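You operate a simulated robot arm through the tools that you are given. There is no shell and no other tool.

You are at the controls of a simulated two-armed robot. One attempt, no reset.

JOB
Wind 5 turns of warp onto the turning frame in the yellow cage.
Fine: shut the gate, set the turns dial, brake off, press the green mill button once (not the red one), watch till it stops, then brake on; the teal block stays in its cup.

It is judged by the outcome, as a careful person would: the job done as asked, and still so three seconds after it is handed in. It fails if anything else is knocked over, pushed out of place, dropped, spilled or broken.

ROBOT AND FRAMES
Two 7-joint arms with two-finger grippers on one trunk that stands fixed in place. Base frame: the origin is at the foot of the trunk, x ahead of it, y to its left, z up. Readings come in mm, degrees, newtons and seconds.
The left shoulder is at [74, 216, 1306], the right one opposite. With the tool pointing down near the work surface each hand reaches from about 100 to 720 mm from the base axis, measured 20 degrees to its own side. Payload 3.43 kg a hand.
The TCP of each hand is the grasp point between the finger pads, 20 mm short of the fingertips. In the tool frame z runs along the fingers and y along their closing line. The gripper opens to 124 mm. The gripper's body begins 93 mm behind the TCP.
Orientation is that of the tool frame in the base frame, as a unit quaternion [x, y, z, w]. With the fingers straight down and closing along the base's y, the tool's x points along the base's -x, its y along +y and its z along -z.

CONTROLS
- The arms move only by the tool jog_arm. It takes "left_targets", "right_targets" or both (then of equal length, played together; a hand with none holds still); each is one flat list of numbers, 7 for each row, row after row: the closure, from 0 (fully open) to 1 (shut), then the shift along the tool's x, y, z in mm, then the turn, a rotation vector about the tool's x, y, z in degrees. In form: [hand, x, y, z, rx, ry, rz, hand, x, y, z, rx, ry, rz, ...]. A call has 1 to 20 rows; each row shifts and turns the commanded pose from where the row before left it, along the tool's axes as they then stand. Each row takes 0.2 s and may step no farther than 50 mm and 8.6 degrees from the row before; otherwise, or with a gripper value out of range, the whole call is refused. Where a pose cannot be reached the arm comes as near as it can. A force on the tool above 40 N (or 10 N above the force at the start of the call, whichever is more), or a blocked arm, ends the call early, and 0.2 s more pass. Each finger travels about 72 mm/s and halts on what it meets, pressing with about 43 N; the grip force reading is that of the motor and also rises with nothing between the fingers. The clock runs only during rows and for 0.2 s after the last one: add rows that do not move to give the fingers time. It gives the time, the measured TCP pose, the force on the tool (base axes), the opening and the grip force at its end, in the units of the frame above (readings bear some noise), with the torque about the TCP (base axes, N m) and any sound that the robot's microphone picked up.
- Cameras (640 x 400 px; columns grow to the right, rows downward): "scene" is now at [192.1, 39.3, 1477.6]; the picture's right is [0.46, -0.89, 0.00], its down [-0.49, -0.25, -0.83] and it looks along [0.74, 0.38, -0.55] (base axes); focal length 264 px, centre (320, 200). "left" rides on the left gripper at [82, -14, -140] in its tool frame; the picture's right is [0.17, 0.99, 0.00], its down [-0.83, 0.14, -0.54] and it looks along [-0.53, 0.09, 0.84] (tool axes); focal length 243 px, centre (320, 200). "right" rides on the right gripper at [82, 14, -140] in its tool frame; the picture's right is [-0.17, 0.99, 0.00], its down [-0.83, -0.14, -0.54] and it looks along [-0.53, -0.09, 0.84] (tool axes); focal length 243 px, centre (320, 200).
- capture(camera): a new picture of that camera. No time passes.
- move_column(by): slides the trunk up (or, below 0, down) by that many mm; the arms and the scene camera ride with it, the base frame stays. It gives what a move gives, with no picture.
- aim_head(pan, tilt): turns the head with the scene camera to pan (to the left, within 80 degrees either way) and tilt (down, from -29 to 69), counted from straight ahead of the robot. It gives what a move gives.
- measure_at(camera, pixels): there is no depth. For up to 12 entries [column, row, z] of the newest picture of that camera ("zoom" is the newest enlarged one), the place [x, y] in the base frame at which the ray of that pixel passes the height z, good to about 2 mm. No time passes.
- close_up(camera, box): a new picture of the part [left, top, right, bottom] of that camera's present view, enlarged. No time passes.
- sign_off(): hands the job in; it is judged then, once.

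Unless the task says otherwise, let go and move clear before handing in.

The tools are called after "Request:" as a command line: name --argument value ..., lists and objects as JSON in quotes. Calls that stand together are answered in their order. jog_arm: Moves the arms, as the interface text tells. Its arguments: {"type":"object","properties":{"left_targets":{"type":"array","items":{"type":"number"}},"right_targets":{"type":"array","items":{"type":"number"}}},"required":[]} The other tools are called the same way: move_column (by) slides the trunk up or down; aim_head (pan, tilt) turns the head that bears the scene camera; capture (camera) takes a picture; measure_at (camera, pixels) gives the place at which the rays of pixels pass given heights; close_up (camera, box) takes an enlarged picture of a part of a camera's view; sign_off () hands the job in.

At the start:

```text
clock: 0.0
left_eef_pos: [423.8, 448.2, 1335.3]
left_tool_rot: [0.0, 1.0, 0.0, 0.0]
left_wrist_force: [-1.1, 0.0, -0.1]
left_moment: [-0.04, 0.0, -0.02]
left_width: 123.8
left_finger_force: 0.0
right_eef_pos: [351.2, 48.5, 1311.9]
right_tool_rot: [0.0, 1.0, 0.0, 0.001]
right_wrist_force: [-0.1, -0.8, -0.5]
right_moment: [-0.01, -0.01, 0.04]
right_width: 124.3
right_finger_force: 0.0
trunk travel left (down, up): [-461.0, 130.0]
head pan, tilt: [27.4, 33.4]
```

scene: 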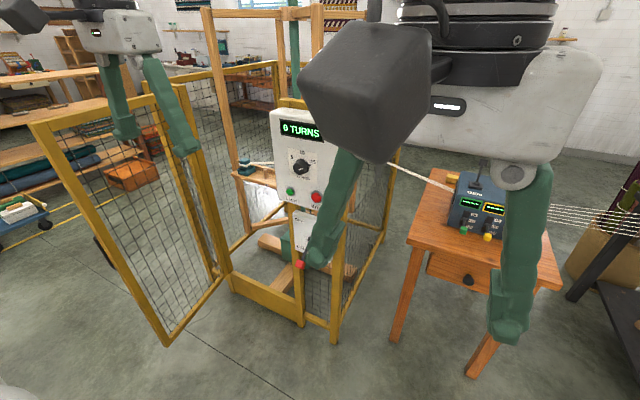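
right: 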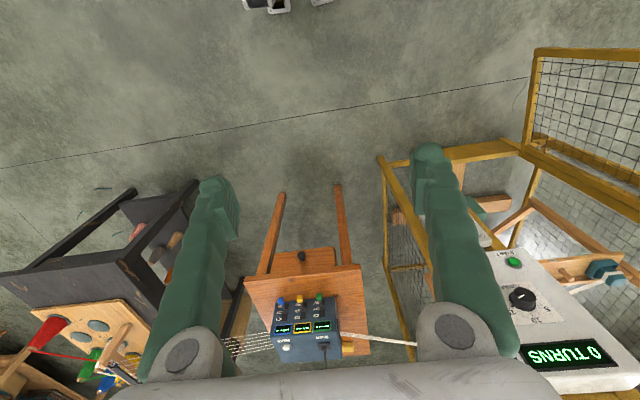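
left: 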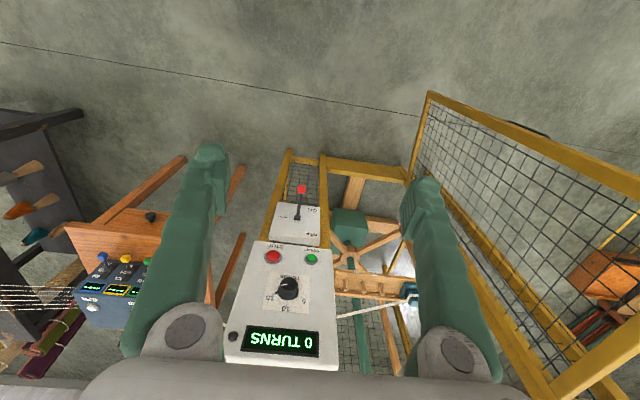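

The scene shows a yellow cage with an open gate at left, a panel with "0 TURNS" display (300,130), dial, green and red buttons, and a brake lever with red knob (300,265). I'll take enlarged views first.

Request:
close_up --camera "scene" --box '[220, 90, 380, 190]'

Request:
close_up --camera "scene" --box '[20, 60, 360, 350]'

Request:
close_up --camera "left" --box '[200, 140, 440, 370]'

Request:
close_up --camera "scene" --box '[400, 160, 580, 280]'

```text
4.00 times, centred on (300, 140) of scene
```

zoom: 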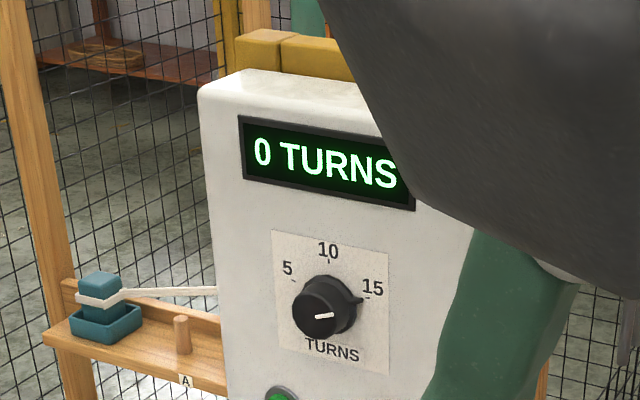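

```text
1.38 times, centred on (190, 205) of scene
```

zoom: 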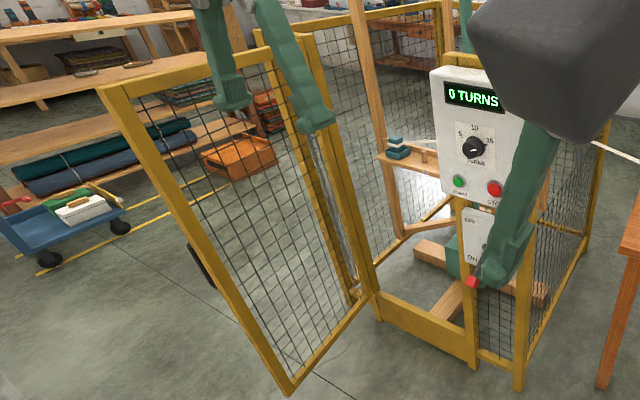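

```text
1.74 times, centred on (320, 255) of left
```

zoom: 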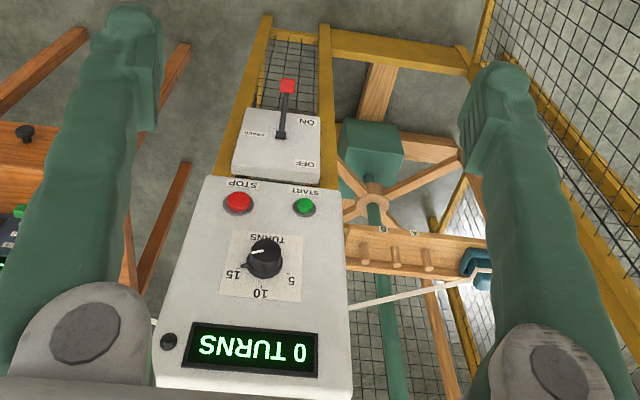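

```text
3.33 times, centred on (490, 220) of scene
```

zoom: 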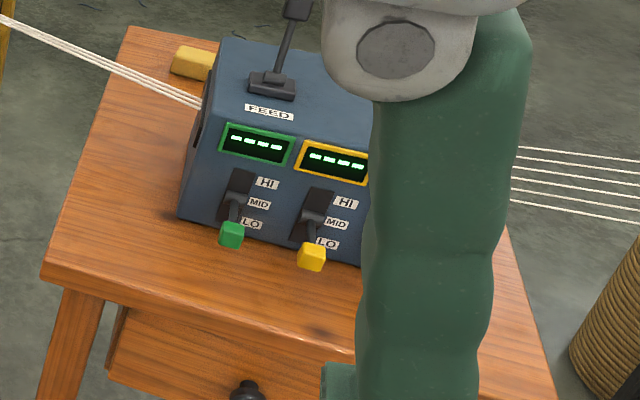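

The right hand blocks the scene view of the panel, so I'll move it to the right and the left hand a little left, clear of everything at z≈1310.

Request:
jog_arm --right_targets '[0, 0, -50, 0, 0, 0, 0, 0, 0, -50, 0, 0, 0, 0, 0, 0, -50, 0, 0, 0, 0, 0, 0, -50, 0, 0, 0, 0, 0, 0, -50, 0, 0, 0, 0, 0, 0, -50, 0, 0, 0, 0]'

Request:
capture --camera "scene"

```text
clock: 1.4
left_eef_pos: [423.1, 446.6, 1336.2]
left_tool_rot: [0.0, 1.0, 0.001, 0.0]
left_wrist_force: [-0.6, 0.3, 0.5]
left_moment: [0.05, -0.04, 0.04]
left_width: 123.8
left_finger_force: 0.1
right_eef_pos: [337.4, -226.6, 1271.0]
right_tool_rot: [0.0, 1.0, 0.001, 0.002]
right_wrist_force: [-0.5, -0.6, 0.3]
right_moment: [0.0, -0.01, -0.01]
right_width: 123.8
right_finger_force: 0.1
right hand out of reach, approached as far as the arm can: row 4, 5, 6
trunk travel left (down, up): [-461.0, 130.0]
head pan, tilt: [27.4, 33.4]
```

```text
taken
```

scene: 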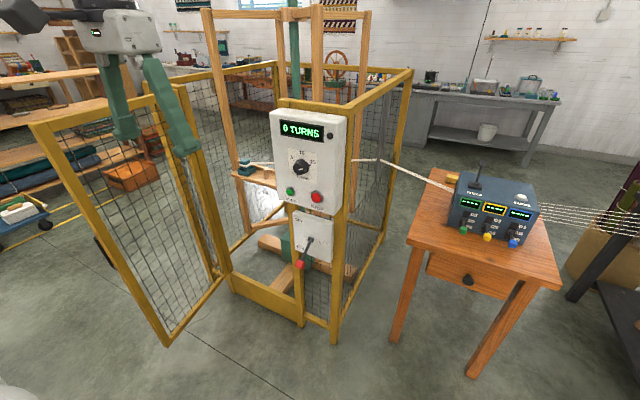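

The view is clear now: panel at (300,160), brake plate (310,240), gate free edge from (35,125) to (168,345). I'll measure floor points and zoom in.

Request:
measure_at --camera "scene" --pixels '[[168, 344, 30], [230, 290, 0], [300, 325, 0], [335, 342, 0], [383, 235, 0], [394, 340, 0], [472, 376, 0]]'

Request:
close_up --camera "scene" --box '[230, 90, 390, 190]'

Request:
close_up --camera "scene" --box '[220, 180, 380, 280]'

Request:
close_up --camera "scene" --box '[20, 100, 260, 350]'

Request:
close_up --camera "scene" --box '[200, 230, 360, 350]'

```text
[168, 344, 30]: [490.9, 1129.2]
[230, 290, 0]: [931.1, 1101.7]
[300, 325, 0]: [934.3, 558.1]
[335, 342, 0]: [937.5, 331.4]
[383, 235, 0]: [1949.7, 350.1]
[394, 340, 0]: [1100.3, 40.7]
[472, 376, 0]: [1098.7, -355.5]
```

```text
4.00 times, centred on (310, 140) of scene
```

zoom: 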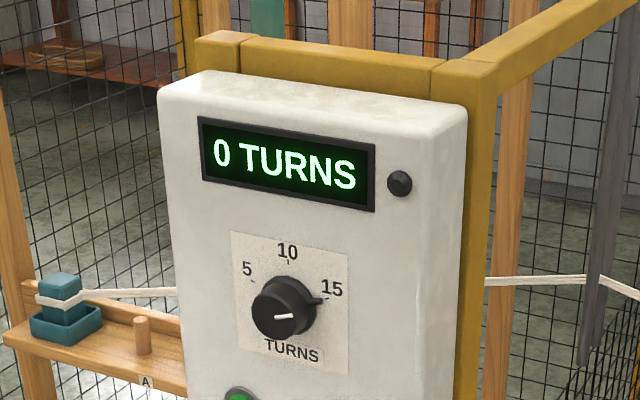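

```text
4.00 times, centred on (300, 230) of scene
```

zoom: 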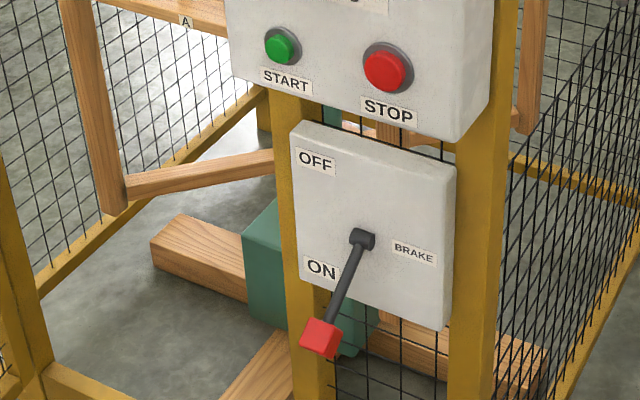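

```text
1.60 times, centred on (140, 225) of scene
```

zoom: 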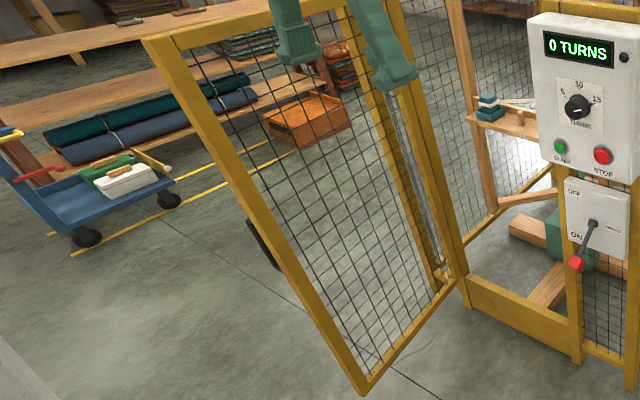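

```text
3.33 times, centred on (280, 290) of scene
```

zoom: 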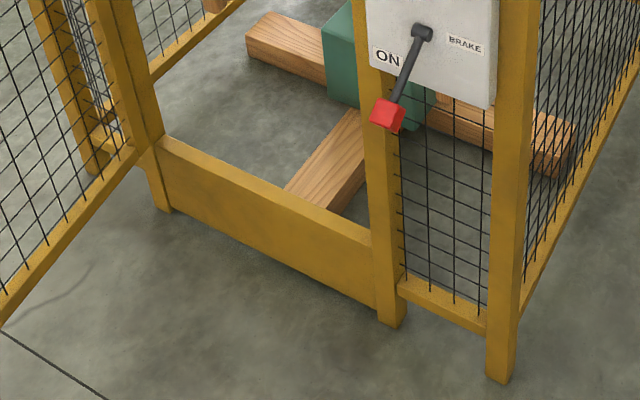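

The cage front lies near x≈935, hinge post y≈1100, centre post y≈560. I'll triangulate gate corner heights by measuring the same pixels at several z.

Request:
measure_at --camera "scene" --pixels '[[168, 344, 0], [168, 344, 100], [168, 344, 150], [35, 125, 800], [35, 125, 900], [35, 125, 1000], [35, 125, 1100], [35, 125, 1200], [178, 85, 1200], [178, 85, 1300], [278, 103, 1200], [278, 103, 1300]]'

Request:
aim_head --pan 55 --tilt 30

Request:
capture --camera "scene"

```text
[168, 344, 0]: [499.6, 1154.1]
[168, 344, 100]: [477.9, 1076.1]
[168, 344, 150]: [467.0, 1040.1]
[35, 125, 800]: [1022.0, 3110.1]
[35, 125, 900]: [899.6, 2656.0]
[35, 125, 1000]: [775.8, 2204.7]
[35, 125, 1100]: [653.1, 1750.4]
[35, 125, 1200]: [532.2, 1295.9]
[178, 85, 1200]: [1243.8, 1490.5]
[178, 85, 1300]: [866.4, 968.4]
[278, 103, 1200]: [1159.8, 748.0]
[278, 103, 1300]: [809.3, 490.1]
```

```text
clock: 2.3
left_eef_pos: [424.1, 449.1, 1336.8]
left_tool_rot: [0.0, 1.0, 0.0, 0.0]
left_wrist_force: [-0.5, -0.4, 0.9]
left_moment: [0.03, -0.01, -0.04]
left_width: 124.1
left_finger_force: 0.0
right_eef_pos: [339.0, -224.4, 1270.3]
right_tool_rot: [0.001, 1.0, 0.0, 0.002]
right_wrist_force: [-0.2, 0.2, -0.6]
right_moment: [0.01, 0.02, -0.01]
right_width: 124.0
right_finger_force: 0.1
trunk travel left (down, up): [-461.0, 130.0]
head pan, tilt: [55.0, 30.0]
```

```text
taken
```

scene: 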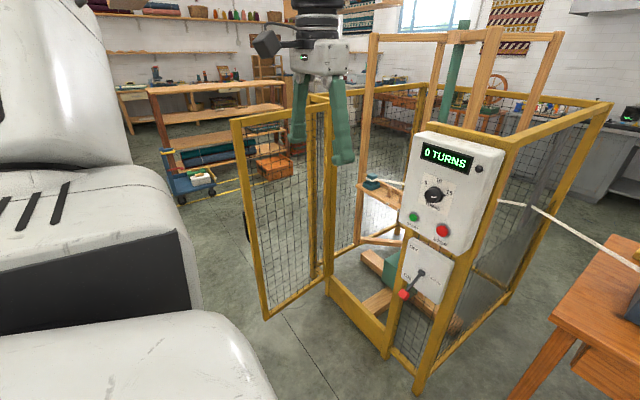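

From consistency, the gate's free edge stands near (483,1100) with top at z≈1240. I'll zoom into the gate and hinge in this new view and measure top points.

Request:
close_up --camera "scene" --box '[220, 80, 380, 180]'

Request:
close_up --camera "scene" --box '[220, 220, 400, 380]'

Request:
measure_at --camera "scene" --pixels '[[233, 120, 1240], [308, 97, 1240], [327, 97, 1240], [331, 292, 0], [267, 318, 50], [267, 318, 100], [322, 282, 50], [322, 282, 100], [510, 140, 1240], [610, 101, 1240], [418, 398, 0], [385, 357, 0]]'

Request:
capture --camera "left"

```text
4.00 times, centred on (300, 130) of scene
```

zoom: 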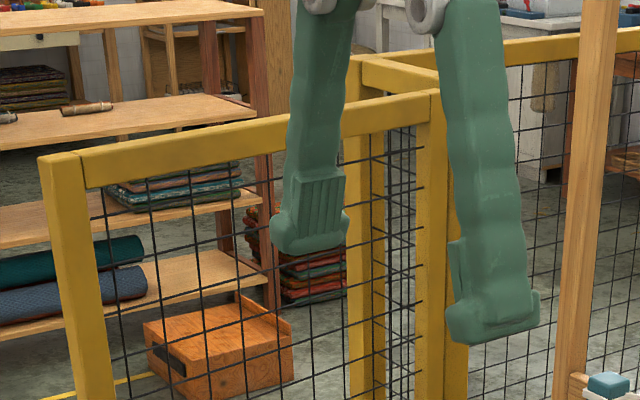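

```text
2.50 times, centred on (310, 300) of scene
```

zoom: 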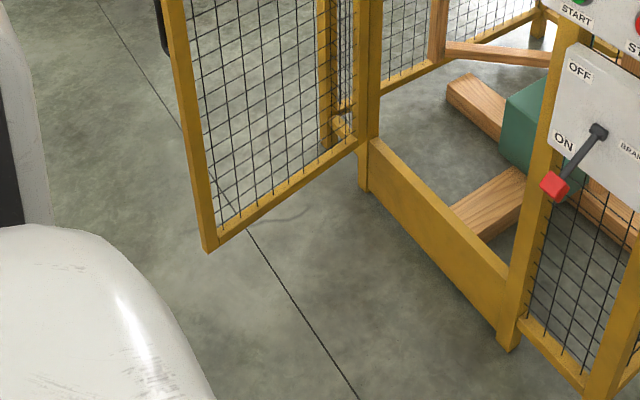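

```text
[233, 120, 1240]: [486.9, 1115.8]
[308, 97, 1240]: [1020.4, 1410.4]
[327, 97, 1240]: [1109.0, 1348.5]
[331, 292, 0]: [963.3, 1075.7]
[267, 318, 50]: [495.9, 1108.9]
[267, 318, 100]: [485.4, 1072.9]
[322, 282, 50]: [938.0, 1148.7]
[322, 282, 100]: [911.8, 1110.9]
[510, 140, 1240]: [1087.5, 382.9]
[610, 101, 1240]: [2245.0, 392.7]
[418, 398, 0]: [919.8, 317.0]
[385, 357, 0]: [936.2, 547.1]
```

```text
taken
```

left: 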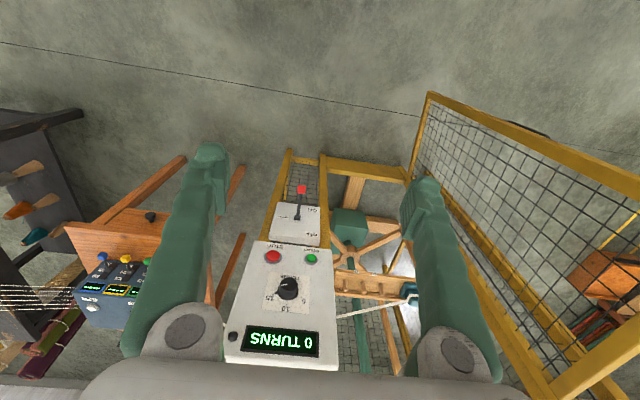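

The left gripper hides the gate hinge. I'll draw the left hand back and look again.

Request:
jog_arm --left_targets '[0, 50, 0, 0, 0, 0, 0, 0, 50, 0, 0, 0, 0, 0, 0, 50, 20, 0, 0, 0, 0]'

Request:
capture --camera "scene"

Request:
close_up --camera "scene" --box '[220, 80, 420, 320]'

```text
refused: row 3 steps farther than a row can; nothing moved
```

```text
taken
```

scene: 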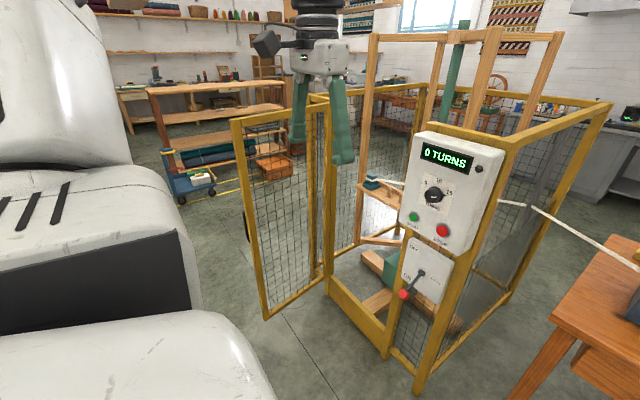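

```text
1.67 times, centred on (320, 200) of scene
```

zoom: 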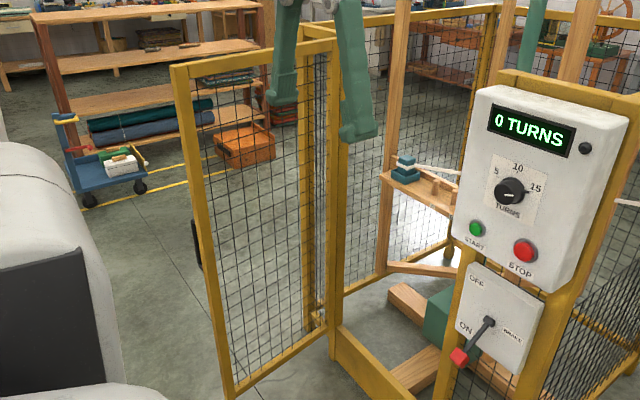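

I'll turn the left hand to point forward (rotating about tool y by −90° in steps) while easing it up and back, as it must work horizontally on the panel anyway.

Request:
jog_arm --left_targets '[0, 0, 0, 0, 0, -8.2, 0, 0, 0, 0, 0, 0, -8.2, 0, 0, 0, 0, 0, 0, -8.2, 0, 0, 0, 0, 0, 0, -8.2, 0, 0, 0, 0, 0, 0, -8.2, 0, 0, 0, 0, 0, 0, -8.2, 0, 0, 0, 0, 0, 0, -8.2, 0, 0, 0, 0, 0, 0, -8.2, 0, 0, 0, 0, 0, 0, -8.2, 0, 0, 0, 0, 0, 0, -8.2, 0, 0, 0, 0, 0, 0, -8, 0]'

Request:
capture --camera "scene"

Request:
capture --camera "left"

```text
clock: 4.7
left_eef_pos: [473.1, 513.0, 1379.1]
left_tool_rot: [0.006, 0.751, -0.006, 0.66]
left_wrist_force: [-0.6, 1.3, -0.2]
left_moment: [-0.04, -0.06, -0.05]
left_width: 123.8
left_finger_force: 0.1
left hand out of reach, approached as far as the arm can: row 7, 8, 9, 10, 11
right_eef_pos: [339.7, -220.1, 1271.8]
right_tool_rot: [0.0, 1.0, -0.002, 0.0]
right_wrist_force: [-0.8, 1.4, 0.5]
right_moment: [-0.07, 0.03, -0.02]
right_width: 123.9
right_finger_force: 0.1
trunk travel left (down, up): [-461.0, 130.0]
head pan, tilt: [55.0, 30.0]
```

```text
taken
```

scene: 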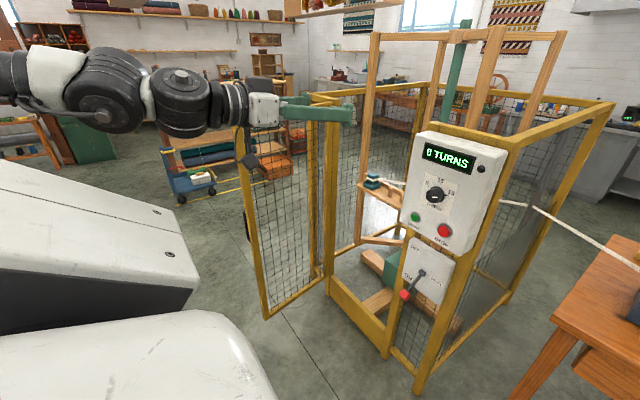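

```text
taken
```

left: 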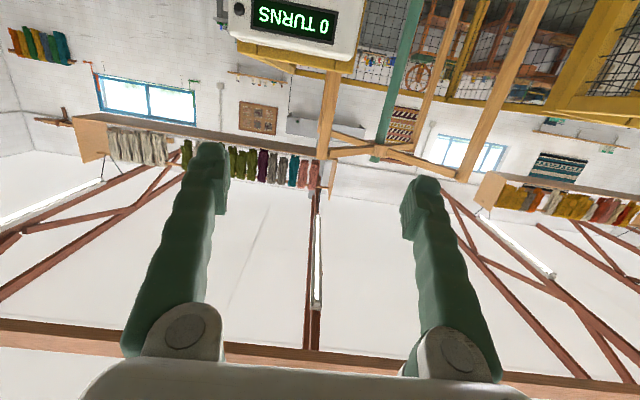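

The hand is horizontal-ish but was commanded too close to the shoulder. I'll move it forward 100 mm.

Request:
jog_arm --left_targets '[0, 0, 0, 40, 0, 0, 0, 0, 0, 0, 40, 0, 0, 0, 0, 0, 0, 40, 0, 0, 0, 0, 0, 0, 0, 0, 0, 0]'

Request:
capture --camera "scene"

```text
clock: 5.7
left_eef_pos: [592.0, 509.9, 1365.3]
left_tool_rot: [0.006, 0.751, -0.003, 0.66]
left_wrist_force: [-0.4, -0.8, 0.3]
left_moment: [-0.02, 0.0, -0.04]
left_width: 124.1
left_finger_force: 0.0
right_eef_pos: [339.5, -224.2, 1270.9]
right_tool_rot: [0.002, 1.0, 0.0, 0.002]
right_wrist_force: [-0.4, 0.1, 0.3]
right_moment: [0.02, -0.04, 0.01]
right_width: 124.1
right_finger_force: 0.1
trunk travel left (down, up): [-461.0, 130.0]
head pan, tilt: [55.0, 30.0]
```

```text
taken
```

scene: 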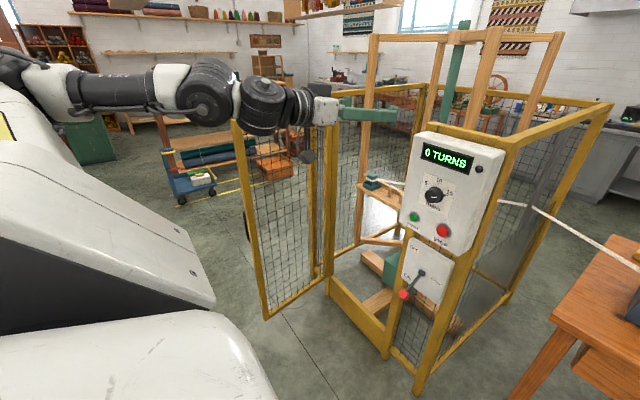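

The stereo baseline is poor for distances; moving the column moves the scene camera, so I'll lower it 250 mm (both hands are in free space) and re-image to triangulate.

Request:
move_column --by -250

Request:
capture --camera "scene"

Request:
close_up --camera "scene" --box '[220, 0, 540, 200]'

Request:
close_up --camera "scene" --box '[220, 180, 540, 380]'

```text
clock: 8.3
left_eef_pos: [593.7, 506.7, 1116.6]
left_tool_rot: [0.007, 0.751, -0.004, 0.66]
left_wrist_force: [0.2, -0.3, 0.1]
left_moment: [0.01, -0.01, -0.01]
left_width: 124.0
left_finger_force: 0.0
right_eef_pos: [369.0, -225.4, 966.7]
right_tool_rot: [0.0, 0.994, 0.0, -0.114]
right_wrist_force: [0.0, 0.2, 0.9]
right_moment: [0.02, -0.03, 0.01]
right_width: 123.9
right_finger_force: 0.0
trunk travel left (down, up): [-211.0, 380.0]
head pan, tilt: [55.0, 30.0]
```

```text
taken
```

scene: 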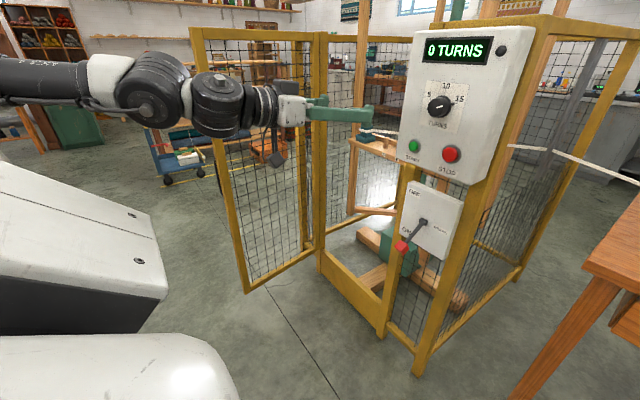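

```text
2.00 times, centred on (380, 100) of scene
```

zoom: 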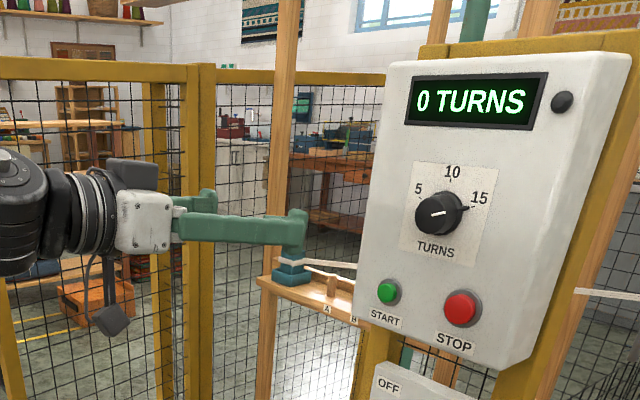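

```text
2.00 times, centred on (380, 280) of scene
```

zoom: 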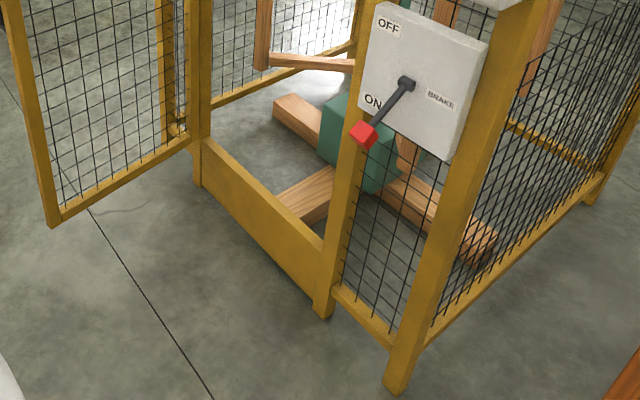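

Now with a 250 mm lower viewpoint I measure the same features to intersect with the earlier rays: gate top free corner (191,27), gate bottom corner (247,292), knob, buttons, dial, brake knob.

Request:
measure_at --camera "scene" --pixels '[[191, 28, 1240], [191, 28, 1260], [247, 292, 50], [247, 292, 100], [314, 33, 1250], [322, 33, 1250], [318, 273, 0], [318, 273, 50], [439, 107, 1100], [439, 107, 1150], [414, 146, 1000], [414, 146, 1100]]'

Request:
measure_at --camera "scene" --pixels '[[451, 154, 1000], [451, 154, 1100], [401, 247, 700], [401, 247, 800], [423, 222, 700], [423, 222, 800], [381, 338, 0], [417, 376, 0], [519, 26, 1250], [519, 26, 1260], [413, 22, 1200], [413, 22, 1240]]'

```text
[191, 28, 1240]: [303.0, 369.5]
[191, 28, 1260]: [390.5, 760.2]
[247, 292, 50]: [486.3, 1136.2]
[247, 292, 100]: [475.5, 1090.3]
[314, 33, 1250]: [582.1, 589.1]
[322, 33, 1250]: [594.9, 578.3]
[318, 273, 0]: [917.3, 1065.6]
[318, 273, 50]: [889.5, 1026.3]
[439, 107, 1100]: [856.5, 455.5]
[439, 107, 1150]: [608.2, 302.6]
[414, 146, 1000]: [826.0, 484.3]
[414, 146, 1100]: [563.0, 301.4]
```

```text
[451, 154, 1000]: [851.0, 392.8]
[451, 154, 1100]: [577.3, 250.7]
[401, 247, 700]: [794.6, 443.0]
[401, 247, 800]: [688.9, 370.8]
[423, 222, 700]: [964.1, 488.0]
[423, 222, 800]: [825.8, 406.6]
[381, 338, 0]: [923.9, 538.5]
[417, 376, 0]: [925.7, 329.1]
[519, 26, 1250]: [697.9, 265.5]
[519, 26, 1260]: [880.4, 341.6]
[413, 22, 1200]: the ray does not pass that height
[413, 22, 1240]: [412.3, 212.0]
```

Triangulating: the gate's free edge is near (445, 980), z 200–1271; hinge near (925,1085); dial ≈(820,431,1108); START ≈(835,488,998). I'll level the left hand and bring it left/back to (450,750) as a staging point for hooking the gate's free stile.

Request:
jog_arm --left_targets '[0, 0, 0, 0, 0, -7.4, 0, 0, 0, 40, -24, 0, 0, 0, 0, 0, 40, -24, 0, 0, 0, 0, 0, 40, -24, 0, 0, 0, 0, 0, 40, -24, 0, 0, 0, 0, 0, 40, -24, 0, 0, 0, 0, 0, 40, -24, 0, 0, 0]'

Request:
capture --camera "scene"

Request:
capture --camera "left"

```text
clock: 9.9
left_eef_pos: [452.4, 749.1, 1112.1]
left_tool_rot: [0.007, 0.707, -0.005, 0.707]
left_wrist_force: [-0.7, 1.2, 0.1]
left_moment: [0.0, -0.01, 0.0]
left_width: 123.8
left_finger_force: 0.0
right_eef_pos: [370.0, -224.9, 967.3]
right_tool_rot: [0.0, 0.993, 0.0, -0.114]
right_wrist_force: [0.2, 0.6, -1.0]
right_moment: [-0.04, -0.01, 0.0]
right_width: 124.0
right_finger_force: 0.1
trunk travel left (down, up): [-211.0, 380.0]
head pan, tilt: [55.0, 30.0]
```

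```text
taken
```

scene: 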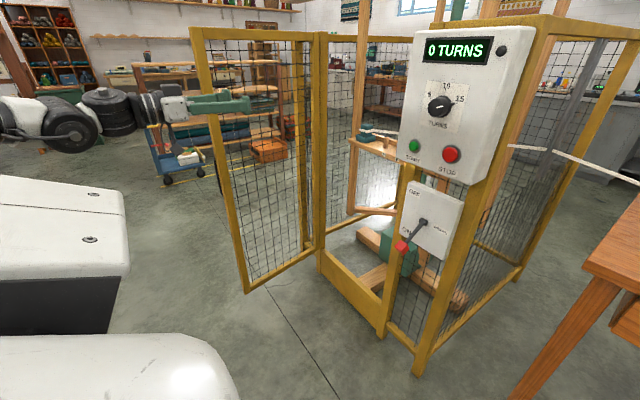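

```text
taken
```

left: 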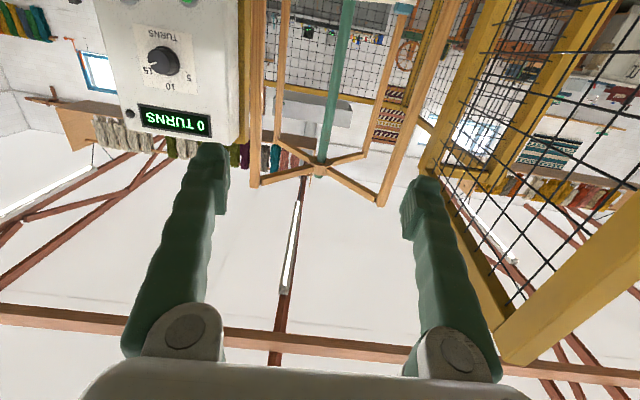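

The left camera puts the gate's top free corner (pixel ~505,345) at about (451,984,1271), consistent. Now I yaw the left hand 60° to the left in place.

Request:
jog_arm --left_targets '[0, 0, 0, 0, -8.5, 0, 0, 0, 0, 0, 0, -8.5, 0, 0, 0, 0, 0, 0, -8.5, 0, 0, 0, 0, 0, 0, -8.5, 0, 0, 0, 0, 0, 0, -8.5, 0, 0, 0, 0, 0, 0, -8.5, 0, 0, 0, 0, 0, 0, -8.5, 0, 0]'

Request:
capture --camera "scene"

Request:
capture --camera "left"

```text
clock: 11.5
left_eef_pos: [449.1, 762.9, 1106.4]
left_tool_rot: [-0.329, 0.628, 0.324, 0.626]
left_wrist_force: [-0.5, 1.2, -0.5]
left_moment: [0.07, -0.05, -0.11]
left_width: 124.0
left_finger_force: 0.1
left hand out of reach, approached as far as the arm can: row 7
right_eef_pos: [370.4, -221.5, 967.3]
right_tool_rot: [-0.001, 0.993, -0.002, -0.115]
right_wrist_force: [0.6, 0.7, -0.3]
right_moment: [-0.11, 0.01, 0.03]
right_width: 124.0
right_finger_force: 0.0
trunk travel left (down, up): [-211.0, 380.0]
head pan, tilt: [55.0, 30.0]
```

```text
taken
```

scene: 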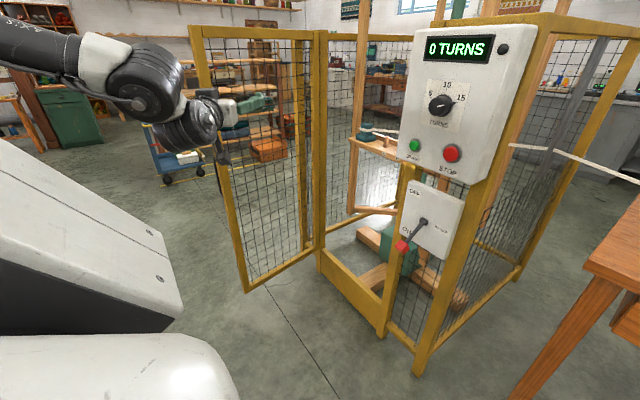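

```text
taken
```

left: 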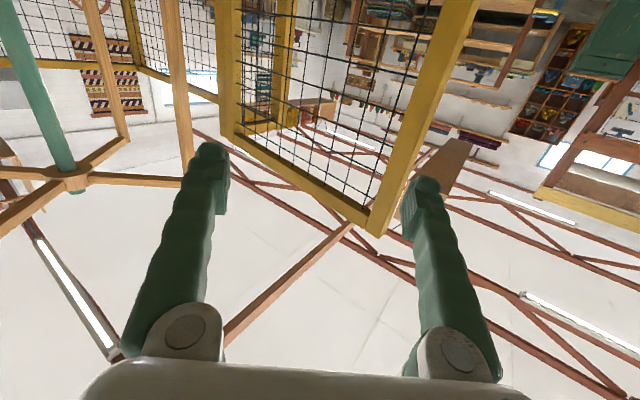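

The stile's nearest corner (pixel 375,235) computes to (445,969). I'll move to a pre-grasp 110 mm short of the stile along the hand's axis.

Request:
jog_arm --left_targets '[0, 0, 38, 0, 0, 0, 0, 0, 0, 38, 27, 0, 0, 0, 0, 0, 37, 27, 0, 0, 0, 0, 0, 0, 27, 0, 0, 0]'

Request:
capture --camera "scene"

Request:
capture --camera "left"

```text
clock: 12.5
left_eef_pos: [401.5, 891.0, 1106.4]
left_tool_rot: [-0.329, 0.629, 0.325, 0.625]
left_wrist_force: [0.1, -0.1, -0.4]
left_moment: [-0.03, -0.01, -0.01]
left_width: 123.9
left_finger_force: 0.1
right_eef_pos: [371.3, -225.5, 966.0]
right_tool_rot: [-0.001, 0.993, 0.0, -0.115]
right_wrist_force: [0.4, -0.2, 0.6]
right_moment: [0.01, 0.04, -0.02]
right_width: 124.0
right_finger_force: 0.0
trunk travel left (down, up): [-211.0, 380.0]
head pan, tilt: [55.0, 30.0]
```

```text
taken
```

scene: 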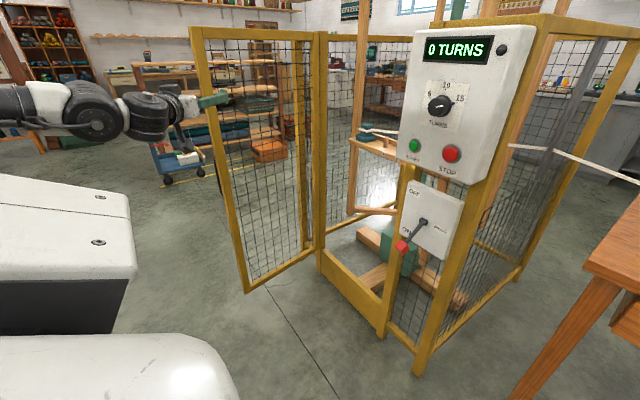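

```text
taken
```

left: 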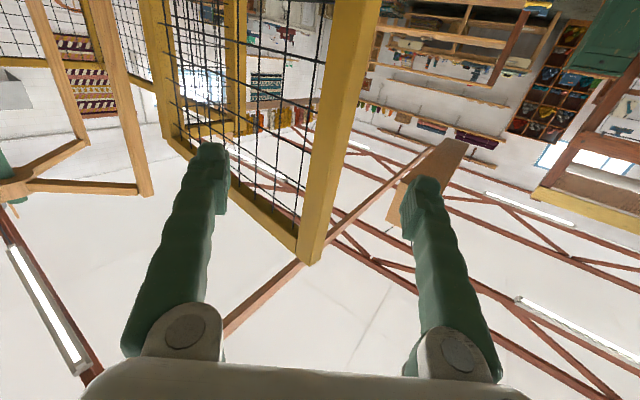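

The stile (at px 310–345) is centred between the fingers. Advance 90 mm and check.

Request:
jog_arm --left_targets '[0, 0, 0, 30, 0, 0, 0, 0, 0, 0, 30, 0, 0, 0, 0, 0, 0, 30, 0, 0, 0]'

Request:
capture --camera "left"

Request:
close_up --camera "scene" --box '[120, 20, 340, 160]'

```text
clock: 13.3
left_eef_pos: [453.0, 966.3, 1107.8]
left_tool_rot: [-0.328, 0.629, 0.326, 0.625]
left_wrist_force: [0.3, -0.5, 0.2]
left_moment: [0.01, -0.03, 0.03]
left_width: 124.0
left_finger_force: 0.0
right_eef_pos: [370.7, -223.9, 967.0]
right_tool_rot: [0.0, 0.993, 0.0, -0.116]
right_wrist_force: [0.2, -0.5, 1.4]
right_moment: [-0.03, 0.04, -0.01]
right_width: 124.0
right_finger_force: 0.0
trunk travel left (down, up): [-211.0, 380.0]
head pan, tilt: [55.0, 30.0]
```

```text
taken
```

left: 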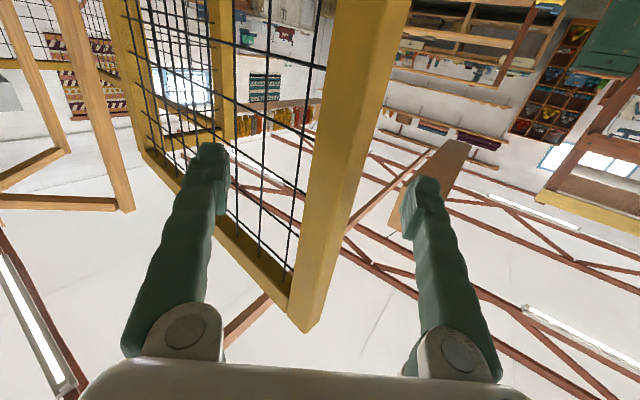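

```text
2.86 times, centred on (230, 90) of scene
```

zoom: 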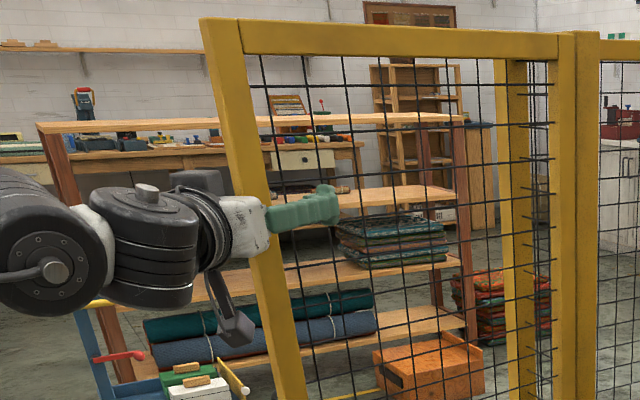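

Near stile corner (edge at px ~338,194) sits almost at TCP depth. I'll advance 28 mm so the fingers straddle it, then begin drawing it along the closing arc.

Request:
jog_arm --left_targets '[0, 0, 0, 28, 0, 0, 0, 0, 0, -25, -6, 0, 0, 0, 0, 0, -16, -13, 0, 0, 0, 0, 0, -16, -13, 0, 0, 0, 0, 0, -16, -13, 0, 0, 0]'

Request:
capture --camera "left"

Request:
capture --camera "scene"

```text
clock: 14.5
left_eef_pos: [499.0, 908.8, 1109.7]
left_tool_rot: [-0.328, 0.628, 0.325, 0.626]
left_wrist_force: [-4.4, -4.2, 1.6]
left_moment: [0.12, 0.21, 0.42]
left_width: 124.2
left_finger_force: 0.1
right_eef_pos: [369.6, -226.1, 966.7]
right_tool_rot: [0.0, 0.993, 0.001, -0.114]
right_wrist_force: [-0.9, -0.4, -0.3]
right_moment: [0.0, 0.02, 0.02]
right_width: 124.1
right_finger_force: 0.0
trunk travel left (down, up): [-211.0, 380.0]
head pan, tilt: [55.0, 30.0]
```

```text
taken
```

left: 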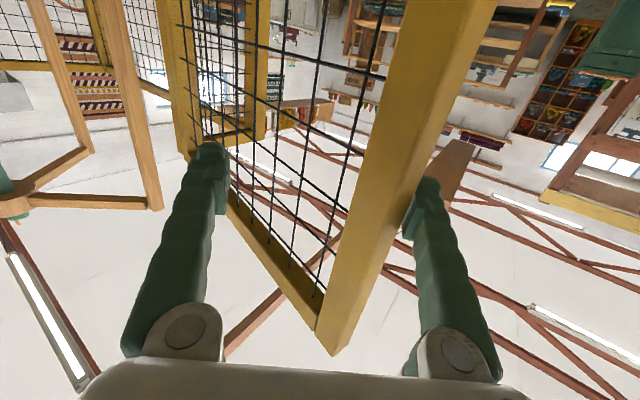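

```text
taken
```

scene: 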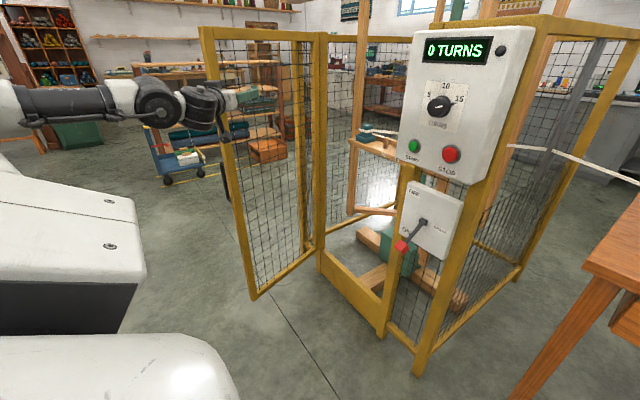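

The left finger is on the stile and the gate has begun to swing (force ~6 N). Continuing along the arc.

Request:
jog_arm --left_targets '[0, 0, -18, -10.5, 0, 0, 0, 0, 0, -18, -10.5, 0, 0, 0, 0, 0, -18, -10.5, 0, 0, 0, 0, 0, -18, -10.5, 0, 0, 0, 0, 0, -19, -7, 0, 0, 0, 0, 0, -19, -7, 0, 0, 0, 0, 0, -19, -7, 0, 0, 0, 0, 0, -20, -7, 0, 0, 0]'

Request:
capture --camera "left"

Request:
capture --camera "scene"

```text
clock: 16.3
left_eef_pos: [583.9, 770.1, 1109.2]
left_tool_rot: [-0.328, 0.628, 0.326, 0.626]
left_wrist_force: [1.0, -0.5, -0.2]
left_moment: [0.02, 0.01, 0.04]
left_width: 123.9
left_finger_force: 0.0
right_eef_pos: [369.8, -224.7, 965.6]
right_tool_rot: [0.0, 0.993, -0.001, -0.114]
right_wrist_force: [1.2, -0.5, 0.2]
right_moment: [-0.02, -0.03, 0.04]
right_width: 124.0
right_finger_force: 0.0
trunk travel left (down, up): [-211.0, 380.0]
head pan, tilt: [55.0, 30.0]
```

```text
taken
```

left: 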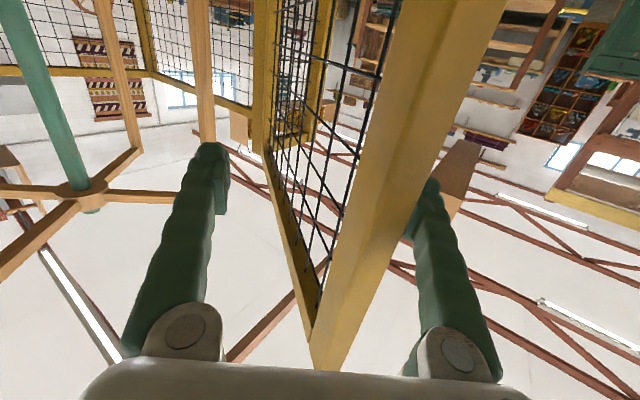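

```text
taken
```

scene: 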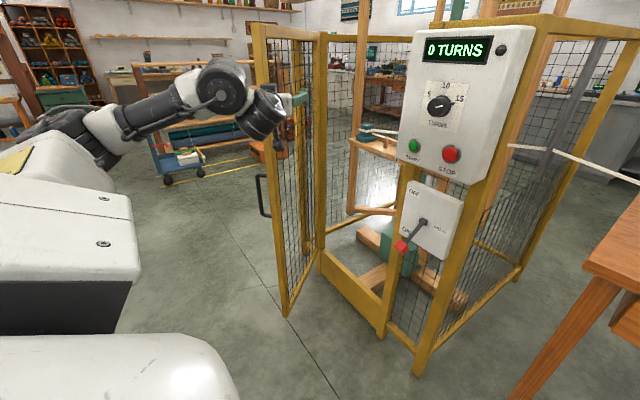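

The gate is swinging nicely (now ~50° open). Continuing the pull.

Request:
jog_arm --left_targets '[0, 0, -20, -6, 0, 0, 0, 0, 0, -20, -6, 0, 0, 0, 0, 0, -20, -6, 0, 0, 0, 0, 0, -20, -6, 0, 0, 0, 0, 0, -20, -4, 0, 0, 0]'

Request:
capture --camera "left"

Request:
capture --camera "scene"

```text
clock: 17.5
left_eef_pos: [651.5, 688.0, 1112.6]
left_tool_rot: [-0.329, 0.628, 0.327, 0.625]
left_wrist_force: [-0.3, 0.7, -0.7]
left_moment: [0.01, 0.01, 0.0]
left_width: 124.0
left_finger_force: 0.0
right_eef_pos: [370.2, -226.0, 967.3]
right_tool_rot: [0.001, 0.993, 0.0, -0.114]
right_wrist_force: [-0.5, 0.4, 0.3]
right_moment: [0.0, -0.04, -0.02]
right_width: 124.0
right_finger_force: 0.1
trunk travel left (down, up): [-211.0, 380.0]
head pan, tilt: [55.0, 30.0]
```

```text
taken
```

left: 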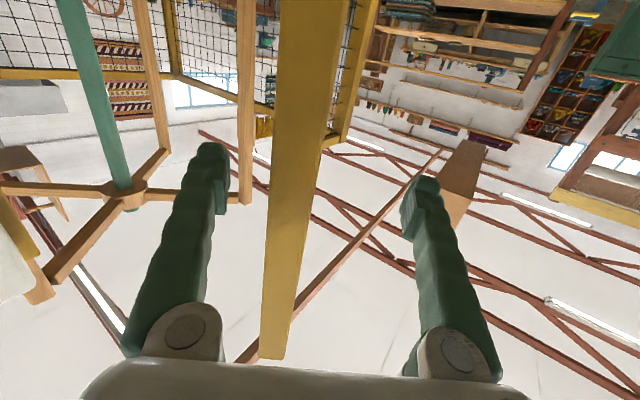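

```text
taken
```

scene: 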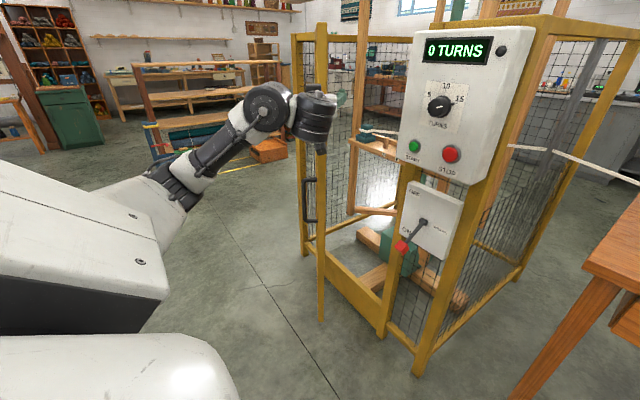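

The gate coasted to ~33° open, stile end at about (647,652), now standing free between the fingers. I'll withdraw the hand and move it to the outer side.

Request:
jog_arm --left_targets '[0, 0, 0, -32, 0, 0, 0, 0, 0, 0, -33, 0, 0, 0, 0, 0, 0, -33, 0, 0, 0, 0, 0, 0, -32, 0, 0, 0, 0, 0, 40, 14, 0, 0, 0, 0, 0, 40, 14, 0, 0, 0, 0.3, 0, 40, 14, 0, 0, 0, 0.6, 0, 42, 16, 0, 0, 0, 1, 0, 0, 0, 0, 0, 0]'

Request:
capture --camera "left"

Request:
capture --camera "scene"

```text
clock: 19.5
left_eef_pos: [474.6, 724.1, 1110.3]
left_tool_rot: [-0.329, 0.628, 0.327, 0.625]
left_wrist_force: [0.4, 0.8, 0.0]
left_moment: [0.02, -0.03, 0.0]
left_width: 14.8
left_finger_force: 0.1
right_eef_pos: [369.0, -226.4, 966.5]
right_tool_rot: [0.0, 0.994, 0.0, -0.113]
right_wrist_force: [0.3, 0.8, 1.2]
right_moment: [-0.01, -0.01, 0.02]
right_width: 124.1
right_finger_force: 0.1
trunk travel left (down, up): [-211.0, 380.0]
head pan, tilt: [55.0, 30.0]
```

```text
taken
```

left: 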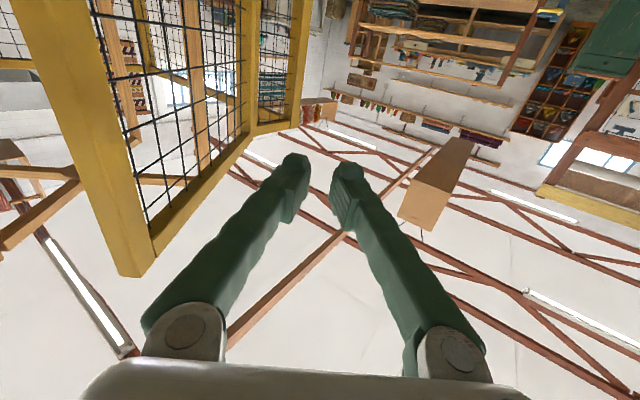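

```text
taken
```

scene: 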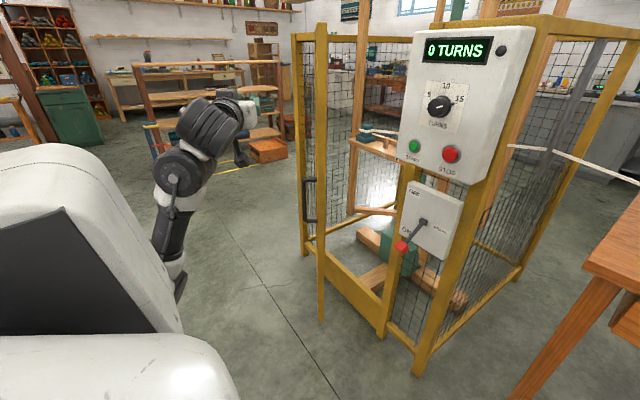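

The hand is clear on the outer side; the gate stands still. Now yaw the hand 72° to the right and shut the fingers.

Request:
jog_arm --left_targets '[1, 0, 0, 0, 8.3, 0, 0, 1, 0, 0, 0, 8.3, 0, 0, 1, 0, 0, 0, 8.3, 0, 0, 1, 0, 0, 0, 8.3, 0, 0, 1, 0, 0, 0, 8.3, 0, 0, 1, 0, 0, 0, 8.3, 0, 0, 1, 0, 0, 0, 8.3, 0, 0, 1, 0, 0, 0, 8.3, 0, 0, 1, 0, 0, 0, 8.3, 0, 0]'

Request:
capture --camera "left"

Request:
capture --camera "scene"

```text
clock: 21.5
left_eef_pos: [564.9, 647.3, 1131.0]
left_tool_rot: [-0.073, 0.705, 0.066, 0.702]
left_wrist_force: [0.6, 0.0, 0.5]
left_moment: [0.01, 0.0, 0.06]
left_width: 0.2
left_finger_force: 34.8
left hand out of reach, approached as far as the arm can: row 1, 4, 5, 6, 7, 8, 9
right_eef_pos: [370.3, -227.3, 967.0]
right_tool_rot: [0.0, 0.993, 0.001, -0.114]
right_wrist_force: [0.4, -0.3, -0.1]
right_moment: [0.0, -0.01, 0.0]
right_width: 124.0
right_finger_force: 0.0
trunk travel left (down, up): [-211.0, 380.0]
head pan, tilt: [55.0, 30.0]
```

```text
taken
```

left: 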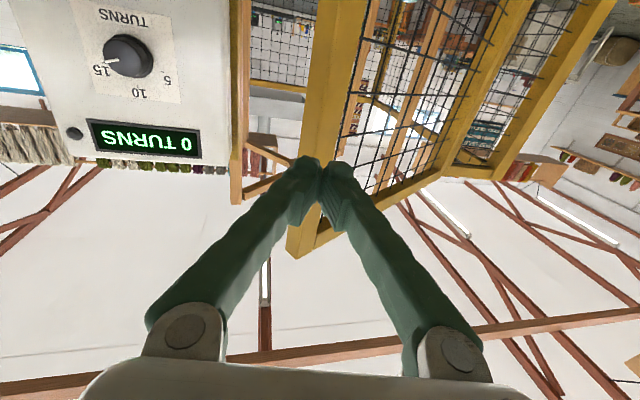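

```text
taken
```

scene: 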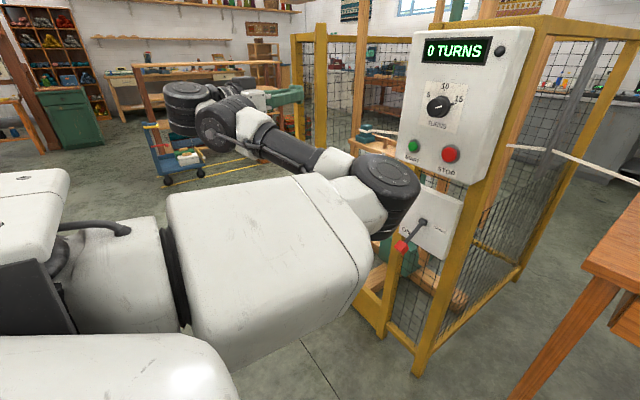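

The arm re-posed its elbow but touched nothing; the hand is now at azimuth ~12° with shut fingertips facing the stile's outer face (px ~307,146). I'll approach 60 mm and begin pushing along the arc.

Request:
jog_arm --left_targets '[1, 0, 0, 30, 0, 0, 0, 1, 0, 0, 30, 0, 0, 0, 1, 0, -14, 18, 0, 0, 0, 1, 0, -14, 18, 0, 0, 0]'

Request:
capture --camera "left"

Request:
capture --camera "scene"

```text
clock: 22.4
left_eef_pos: [654.0, 638.4, 1129.5]
left_tool_rot: [-0.051, 0.707, 0.046, 0.704]
left_wrist_force: [-11.0, -18.4, -0.8]
left_moment: [0.24, 0.24, -0.26]
left_width: 0.0
left_finger_force: 34.0
right_eef_pos: [368.3, -227.2, 967.3]
right_tool_rot: [0.0, 0.994, 0.002, -0.113]
right_wrist_force: [-0.3, -0.2, 0.1]
right_moment: [0.0, -0.01, -0.01]
right_width: 123.9
right_finger_force: 0.1
trunk travel left (down, up): [-211.0, 380.0]
head pan, tilt: [55.0, 30.0]
stopped in row 4 (left hand): the force on the tool passed its limit at 50 N (the readings are from after the stop); the commanded pose is now the measured one
```

```text
taken
```

left: 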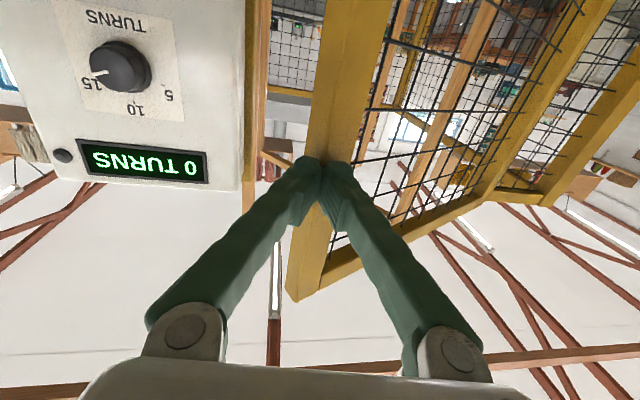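

```text
taken
```

scene: 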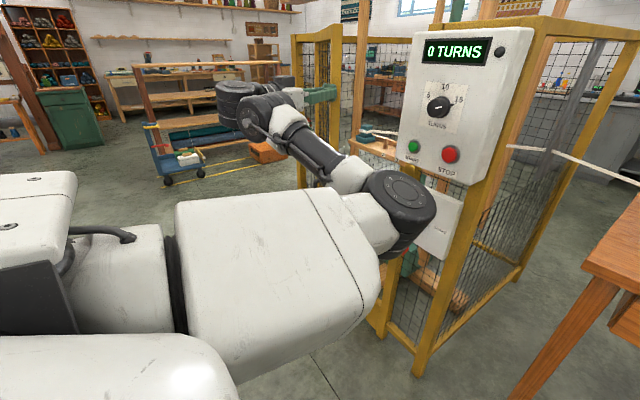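

Contact with the stile stopped the move at 50 N impact; the gate moved a little. I'll look closely at the contact before going on more gently.

Request:
close_up --camera "left" --box '[240, 80, 420, 300]'

Request:
close_up --camera "scene" --box '[200, 20, 400, 145]'

Request:
jog_arm --left_targets '[1, 0, 0, 0, 0, 0, 0]'

```text
1.82 times, centred on (330, 190) of left
```

zoom: 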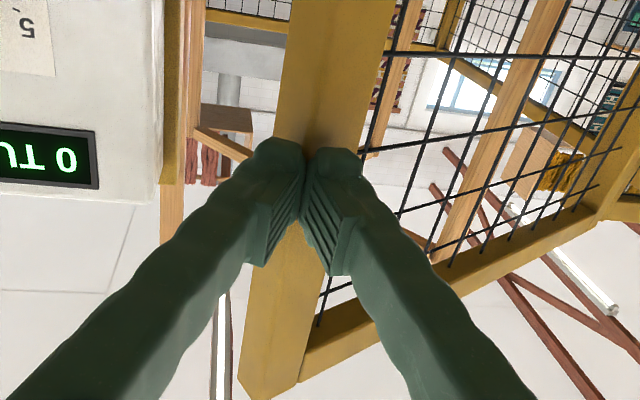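

```text
3.20 times, centred on (300, 82) of scene
```

zoom: 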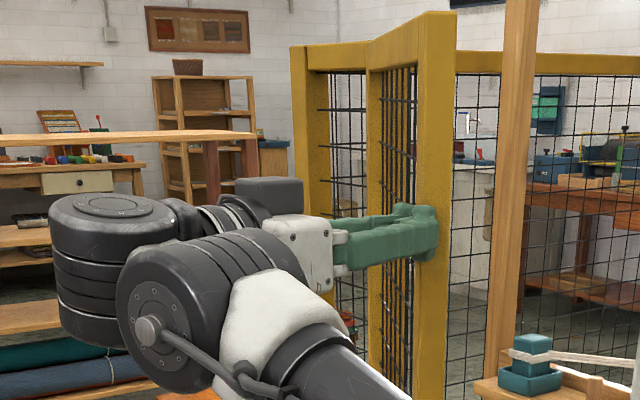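

```text
clock: 22.8
left_eef_pos: [654.4, 636.5, 1129.9]
left_tool_rot: [-0.051, 0.707, 0.045, 0.704]
left_wrist_force: [-12.7, -21.4, -1.3]
left_moment: [0.12, 0.02, -0.27]
left_width: 0.0
left_finger_force: 34.3
right_eef_pos: [367.8, -227.8, 965.9]
right_tool_rot: [0.001, 0.994, 0.002, -0.113]
right_wrist_force: [-0.1, -0.4, -0.8]
right_moment: [-0.01, 0.04, 0.01]
right_width: 124.0
right_finger_force: 0.1
trunk travel left (down, up): [-211.0, 380.0]
head pan, tilt: [55.0, 30.0]
```

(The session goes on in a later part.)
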